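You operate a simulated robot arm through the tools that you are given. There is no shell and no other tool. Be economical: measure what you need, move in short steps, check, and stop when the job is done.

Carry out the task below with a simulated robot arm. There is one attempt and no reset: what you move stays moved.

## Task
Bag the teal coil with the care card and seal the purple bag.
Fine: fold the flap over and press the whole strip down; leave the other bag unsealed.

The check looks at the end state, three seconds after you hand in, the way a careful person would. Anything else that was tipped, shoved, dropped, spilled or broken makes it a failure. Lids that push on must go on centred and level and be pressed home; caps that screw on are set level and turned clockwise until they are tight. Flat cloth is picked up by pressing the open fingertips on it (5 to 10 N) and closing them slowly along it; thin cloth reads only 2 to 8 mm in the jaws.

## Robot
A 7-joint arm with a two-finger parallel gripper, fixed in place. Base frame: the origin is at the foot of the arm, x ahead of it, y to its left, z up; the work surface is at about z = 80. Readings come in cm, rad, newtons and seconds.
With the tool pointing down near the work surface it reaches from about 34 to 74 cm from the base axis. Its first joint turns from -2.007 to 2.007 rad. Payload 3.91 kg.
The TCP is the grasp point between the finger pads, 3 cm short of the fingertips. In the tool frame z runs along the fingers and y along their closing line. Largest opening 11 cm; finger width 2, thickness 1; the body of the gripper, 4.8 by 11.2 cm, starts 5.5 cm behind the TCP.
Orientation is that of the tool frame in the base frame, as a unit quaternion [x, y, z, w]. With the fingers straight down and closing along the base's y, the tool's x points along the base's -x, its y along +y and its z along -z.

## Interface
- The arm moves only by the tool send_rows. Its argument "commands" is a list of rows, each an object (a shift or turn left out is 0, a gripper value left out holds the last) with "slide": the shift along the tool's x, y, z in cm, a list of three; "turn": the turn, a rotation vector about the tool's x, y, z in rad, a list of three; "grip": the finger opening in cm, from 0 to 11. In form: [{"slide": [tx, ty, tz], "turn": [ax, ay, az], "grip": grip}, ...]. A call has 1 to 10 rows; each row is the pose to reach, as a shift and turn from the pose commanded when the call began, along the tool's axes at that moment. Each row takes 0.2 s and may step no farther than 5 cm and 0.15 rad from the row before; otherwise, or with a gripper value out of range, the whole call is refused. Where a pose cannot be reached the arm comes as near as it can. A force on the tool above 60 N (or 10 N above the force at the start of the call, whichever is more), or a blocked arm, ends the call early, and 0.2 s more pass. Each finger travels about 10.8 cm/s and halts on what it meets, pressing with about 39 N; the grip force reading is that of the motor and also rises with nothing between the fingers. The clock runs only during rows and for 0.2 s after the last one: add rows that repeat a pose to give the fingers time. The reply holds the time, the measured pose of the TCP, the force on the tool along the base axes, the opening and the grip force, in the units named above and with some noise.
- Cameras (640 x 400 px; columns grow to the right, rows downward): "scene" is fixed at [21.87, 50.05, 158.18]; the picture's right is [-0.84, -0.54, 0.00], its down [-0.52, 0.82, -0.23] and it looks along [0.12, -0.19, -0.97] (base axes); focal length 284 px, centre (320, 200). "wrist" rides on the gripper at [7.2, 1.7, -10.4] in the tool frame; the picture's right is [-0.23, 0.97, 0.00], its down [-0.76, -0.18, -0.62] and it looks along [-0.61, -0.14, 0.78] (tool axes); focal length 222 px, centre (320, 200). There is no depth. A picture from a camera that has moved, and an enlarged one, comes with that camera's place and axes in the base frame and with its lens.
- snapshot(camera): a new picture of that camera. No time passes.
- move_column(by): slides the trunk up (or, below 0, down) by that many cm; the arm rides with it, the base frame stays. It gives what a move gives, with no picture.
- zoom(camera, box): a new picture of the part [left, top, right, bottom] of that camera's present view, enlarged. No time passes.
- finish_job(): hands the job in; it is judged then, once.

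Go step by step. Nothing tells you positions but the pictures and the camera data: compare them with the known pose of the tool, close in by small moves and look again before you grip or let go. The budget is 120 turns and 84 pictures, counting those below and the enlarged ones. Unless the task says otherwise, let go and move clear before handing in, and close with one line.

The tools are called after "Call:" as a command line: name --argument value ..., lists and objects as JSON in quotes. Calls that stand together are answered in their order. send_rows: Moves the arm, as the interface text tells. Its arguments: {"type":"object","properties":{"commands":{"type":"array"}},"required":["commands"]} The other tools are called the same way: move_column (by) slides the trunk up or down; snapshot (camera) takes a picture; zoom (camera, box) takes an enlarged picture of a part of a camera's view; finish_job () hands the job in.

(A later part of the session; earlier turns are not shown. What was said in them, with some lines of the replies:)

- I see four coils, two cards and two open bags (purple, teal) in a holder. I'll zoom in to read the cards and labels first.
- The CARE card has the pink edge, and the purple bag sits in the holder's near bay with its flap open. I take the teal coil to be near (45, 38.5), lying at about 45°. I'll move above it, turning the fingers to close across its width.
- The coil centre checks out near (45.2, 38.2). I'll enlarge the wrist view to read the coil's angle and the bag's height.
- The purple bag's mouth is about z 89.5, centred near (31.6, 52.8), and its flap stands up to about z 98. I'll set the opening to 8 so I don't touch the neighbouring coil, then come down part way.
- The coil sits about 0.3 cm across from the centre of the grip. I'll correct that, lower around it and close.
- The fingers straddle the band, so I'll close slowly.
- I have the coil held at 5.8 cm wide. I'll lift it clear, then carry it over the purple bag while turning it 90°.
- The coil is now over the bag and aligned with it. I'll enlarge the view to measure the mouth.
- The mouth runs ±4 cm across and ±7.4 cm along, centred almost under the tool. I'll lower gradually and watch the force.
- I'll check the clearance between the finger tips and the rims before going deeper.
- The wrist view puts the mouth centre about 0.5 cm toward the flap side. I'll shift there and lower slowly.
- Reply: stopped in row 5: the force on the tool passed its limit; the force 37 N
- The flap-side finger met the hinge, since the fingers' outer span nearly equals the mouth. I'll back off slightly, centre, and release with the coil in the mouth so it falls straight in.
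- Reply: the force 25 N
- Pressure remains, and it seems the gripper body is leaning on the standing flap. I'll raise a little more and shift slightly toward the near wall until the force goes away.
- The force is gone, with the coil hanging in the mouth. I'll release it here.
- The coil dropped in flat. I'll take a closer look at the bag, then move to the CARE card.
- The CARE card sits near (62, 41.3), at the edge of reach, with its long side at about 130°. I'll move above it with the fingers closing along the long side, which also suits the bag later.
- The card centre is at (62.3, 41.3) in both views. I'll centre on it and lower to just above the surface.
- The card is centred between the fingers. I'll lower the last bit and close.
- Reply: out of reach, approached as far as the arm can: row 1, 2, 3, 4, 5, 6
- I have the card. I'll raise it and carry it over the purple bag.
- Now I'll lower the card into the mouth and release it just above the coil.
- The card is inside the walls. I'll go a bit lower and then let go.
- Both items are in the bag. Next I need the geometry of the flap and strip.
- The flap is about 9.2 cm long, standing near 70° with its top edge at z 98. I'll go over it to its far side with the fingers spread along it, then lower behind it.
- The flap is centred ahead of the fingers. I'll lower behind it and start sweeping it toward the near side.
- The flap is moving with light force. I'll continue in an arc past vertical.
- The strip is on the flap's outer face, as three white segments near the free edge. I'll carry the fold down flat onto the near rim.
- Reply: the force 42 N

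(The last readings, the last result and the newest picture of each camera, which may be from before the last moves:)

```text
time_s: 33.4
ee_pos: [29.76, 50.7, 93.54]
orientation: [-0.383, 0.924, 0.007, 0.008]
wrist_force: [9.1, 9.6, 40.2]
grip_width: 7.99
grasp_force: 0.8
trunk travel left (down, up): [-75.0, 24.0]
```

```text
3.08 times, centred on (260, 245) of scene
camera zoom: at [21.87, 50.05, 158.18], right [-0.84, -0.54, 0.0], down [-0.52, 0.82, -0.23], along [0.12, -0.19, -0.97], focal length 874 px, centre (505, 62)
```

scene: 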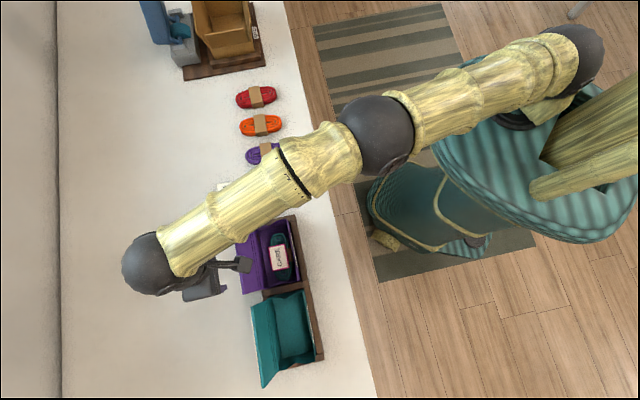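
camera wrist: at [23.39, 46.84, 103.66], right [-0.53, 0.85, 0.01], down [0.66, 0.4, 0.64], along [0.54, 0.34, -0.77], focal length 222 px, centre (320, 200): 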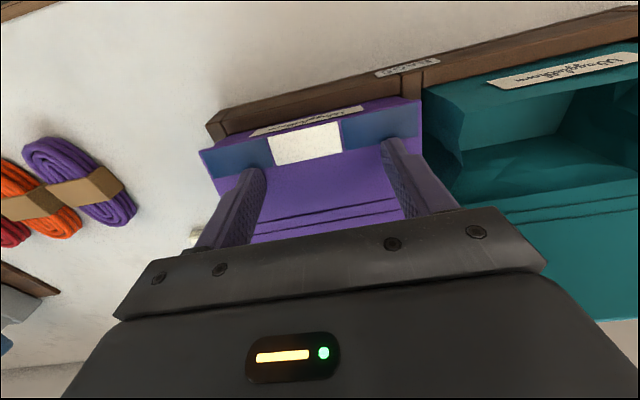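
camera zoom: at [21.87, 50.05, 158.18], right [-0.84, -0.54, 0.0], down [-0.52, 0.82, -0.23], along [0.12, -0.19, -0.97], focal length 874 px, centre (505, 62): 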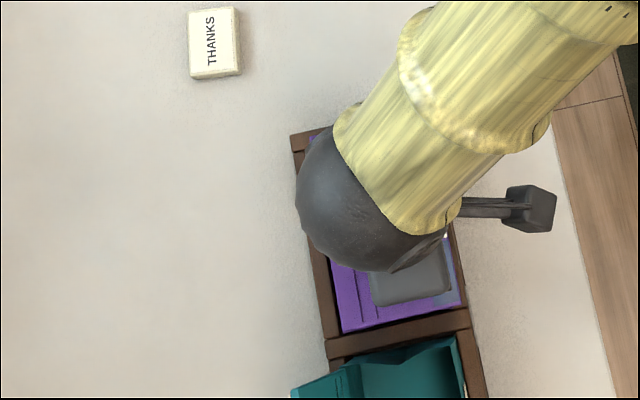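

The two outer segments have changed to the pressed colour. I'll lift, close the fingers and press the middle segment.

Call:
send_rows --commands '[{"slide": [0, 0, -2]}, {"slide": [0, 0, -3], "grip": 4}, {"slide": [0.5, -0.4, -3], "grip": 0.5}, {"slide": [0.5, -0.4, -3]}, {"slide": [0.5, -0.4, -1.5]}, {"slide": [0.5, -0.4, -0.7]}, {"slide": [0.5, -0.4, -0.3]}, {"slide": [0.5, -0.4, 0]}, {"slide": [0.5, -0.4, 0]}]'

Call:
snapshot --camera "wrist"

```text
time_s: 35.4
ee_pos: [29.6, 49.95, 93.15]
orientation: [-0.383, 0.924, 0.005, 0.004]
wrist_force: [-1.0, -2.4, 18.2]
grip_width: 0.51
grasp_force: 0.1
trunk travel left (down, up): [-75.0, 24.0]
```

```text
38 pictures are left
camera wrist: at [23.32, 46.05, 103.41], right [-0.53, 0.85, 0.01], down [0.66, 0.4, 0.63], along [0.53, 0.34, -0.77], focal length 222 px, centre (320, 200)
```

wrist: 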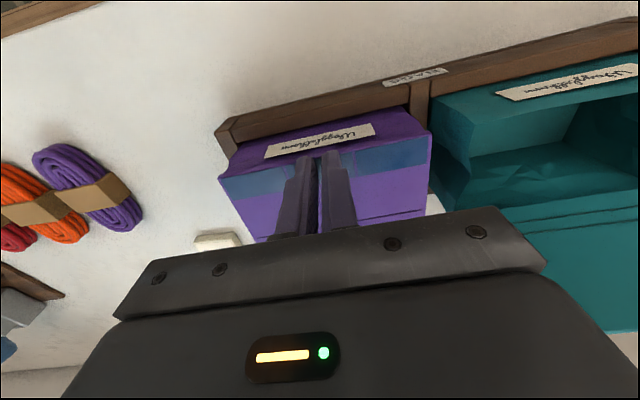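

The middle segment appears pressed too. I'll lift clear and check the whole strip.

Call:
send_rows --commands '[{"slide": [0, 0, -3]}, {"slide": [0, 0, -7]}, {"slide": [-4, 0, -11]}, {"slide": [-8, 0, -14]}, {"slide": [-8, 0, -14]}]'

Call:
snapshot --camera "wrist"

Call:
zoom --camera "wrist" --box '[200, 0, 420, 170]'

```text
refused: row 3 steps farther than a row can; nothing moved
```

```text
37 pictures are left
camera wrist: at [23.32, 46.05, 103.41], right [-0.53, 0.85, 0.01], down [0.66, 0.4, 0.63], along [0.53, 0.34, -0.77], focal length 222 px, centre (320, 200)
```

wrist: 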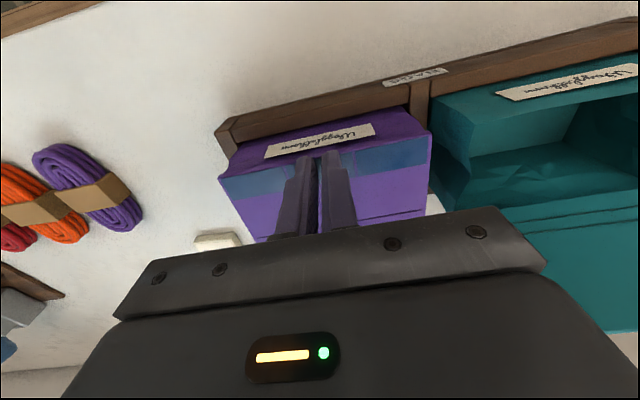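

```text
2.35 times, centred on (310, 85) of wrist
camera zoom: at [23.32, 46.05, 103.41], right [-0.53, 0.85, 0.01], down [0.66, 0.4, 0.63], along [0.53, 0.34, -0.77], focal length 523 px, centre (344, 471)
```

zoom: 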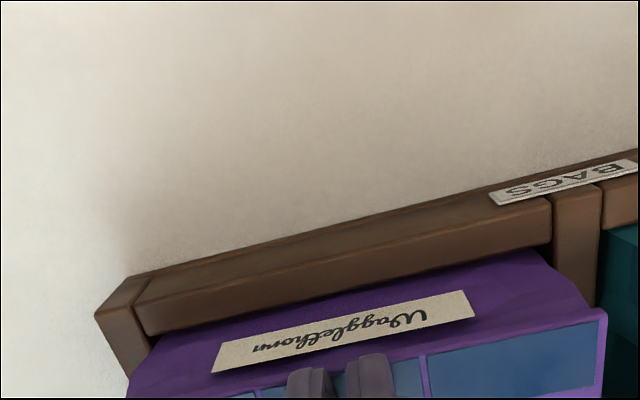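

That call had a step that was too long and nothing moved. The strip looks blue on both sides of the fingers, so I'll lift with shorter steps and move back.

Call:
send_rows --commands '[{"slide": [0, 0, -3]}, {"slide": [0, 0, -7]}, {"slide": [0, 0, -11]}, {"slide": [0, 0, -14]}, {"slide": [0, 0, -14]}]'

Call:
snapshot --camera "wrist"

Call:
zoom --camera "wrist" --box '[220, 40, 420, 170]'

```text
time_s: 36.6
ee_pos: [29.24, 49.93, 106.91]
orientation: [-0.383, 0.924, 0.004, 0.003]
wrist_force: [0.3, 0.7, -0.2]
grip_width: 0.48
grasp_force: 0.1
trunk travel left (down, up): [-75.0, 24.0]
```

```text
35 pictures are left
camera wrist: at [23.08, 46.03, 117.12], right [-0.53, 0.85, 0.01], down [0.66, 0.41, 0.63], along [0.53, 0.34, -0.78], focal length 222 px, centre (320, 200)
```

wrist: 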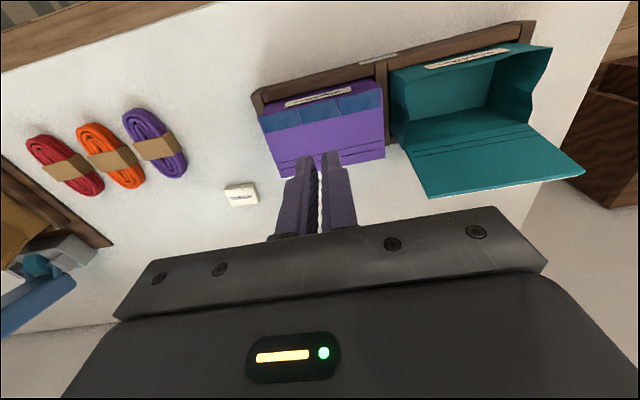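

```text
3.08 times, centred on (320, 105) of wrist
camera zoom: at [23.08, 46.03, 117.12], right [-0.53, 0.85, 0.01], down [0.66, 0.41, 0.63], along [0.53, 0.34, -0.78], focal length 684 px, centre (320, 492)
```

zoom: 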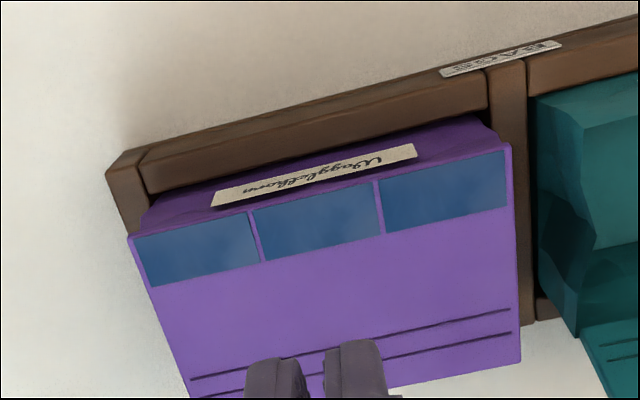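

All three segments are pressed and the flap lies flat. One last look at the whole scene before handing in.

Call:
snapshot --camera "scene"

```text
33 pictures are left
```

scene: 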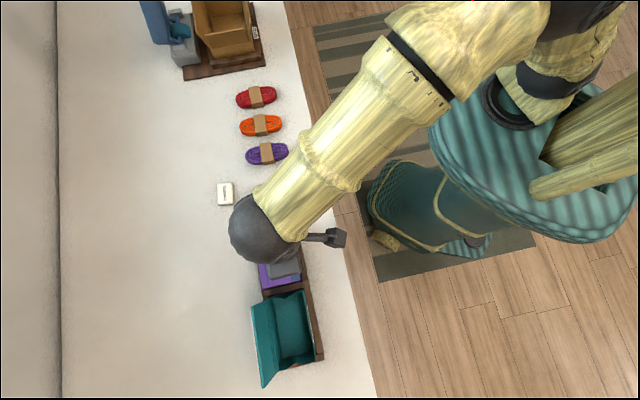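

Everything else is where it started, the teal bag is still open, and the arm is clear. I'm handing in now.

Call:
finish_job

```text
The job is handed in.
```

The teal coil and the CARE card are in the purple bag, with its flap folded over and all three strip segments pressed down; the teal bag is still unsealed.
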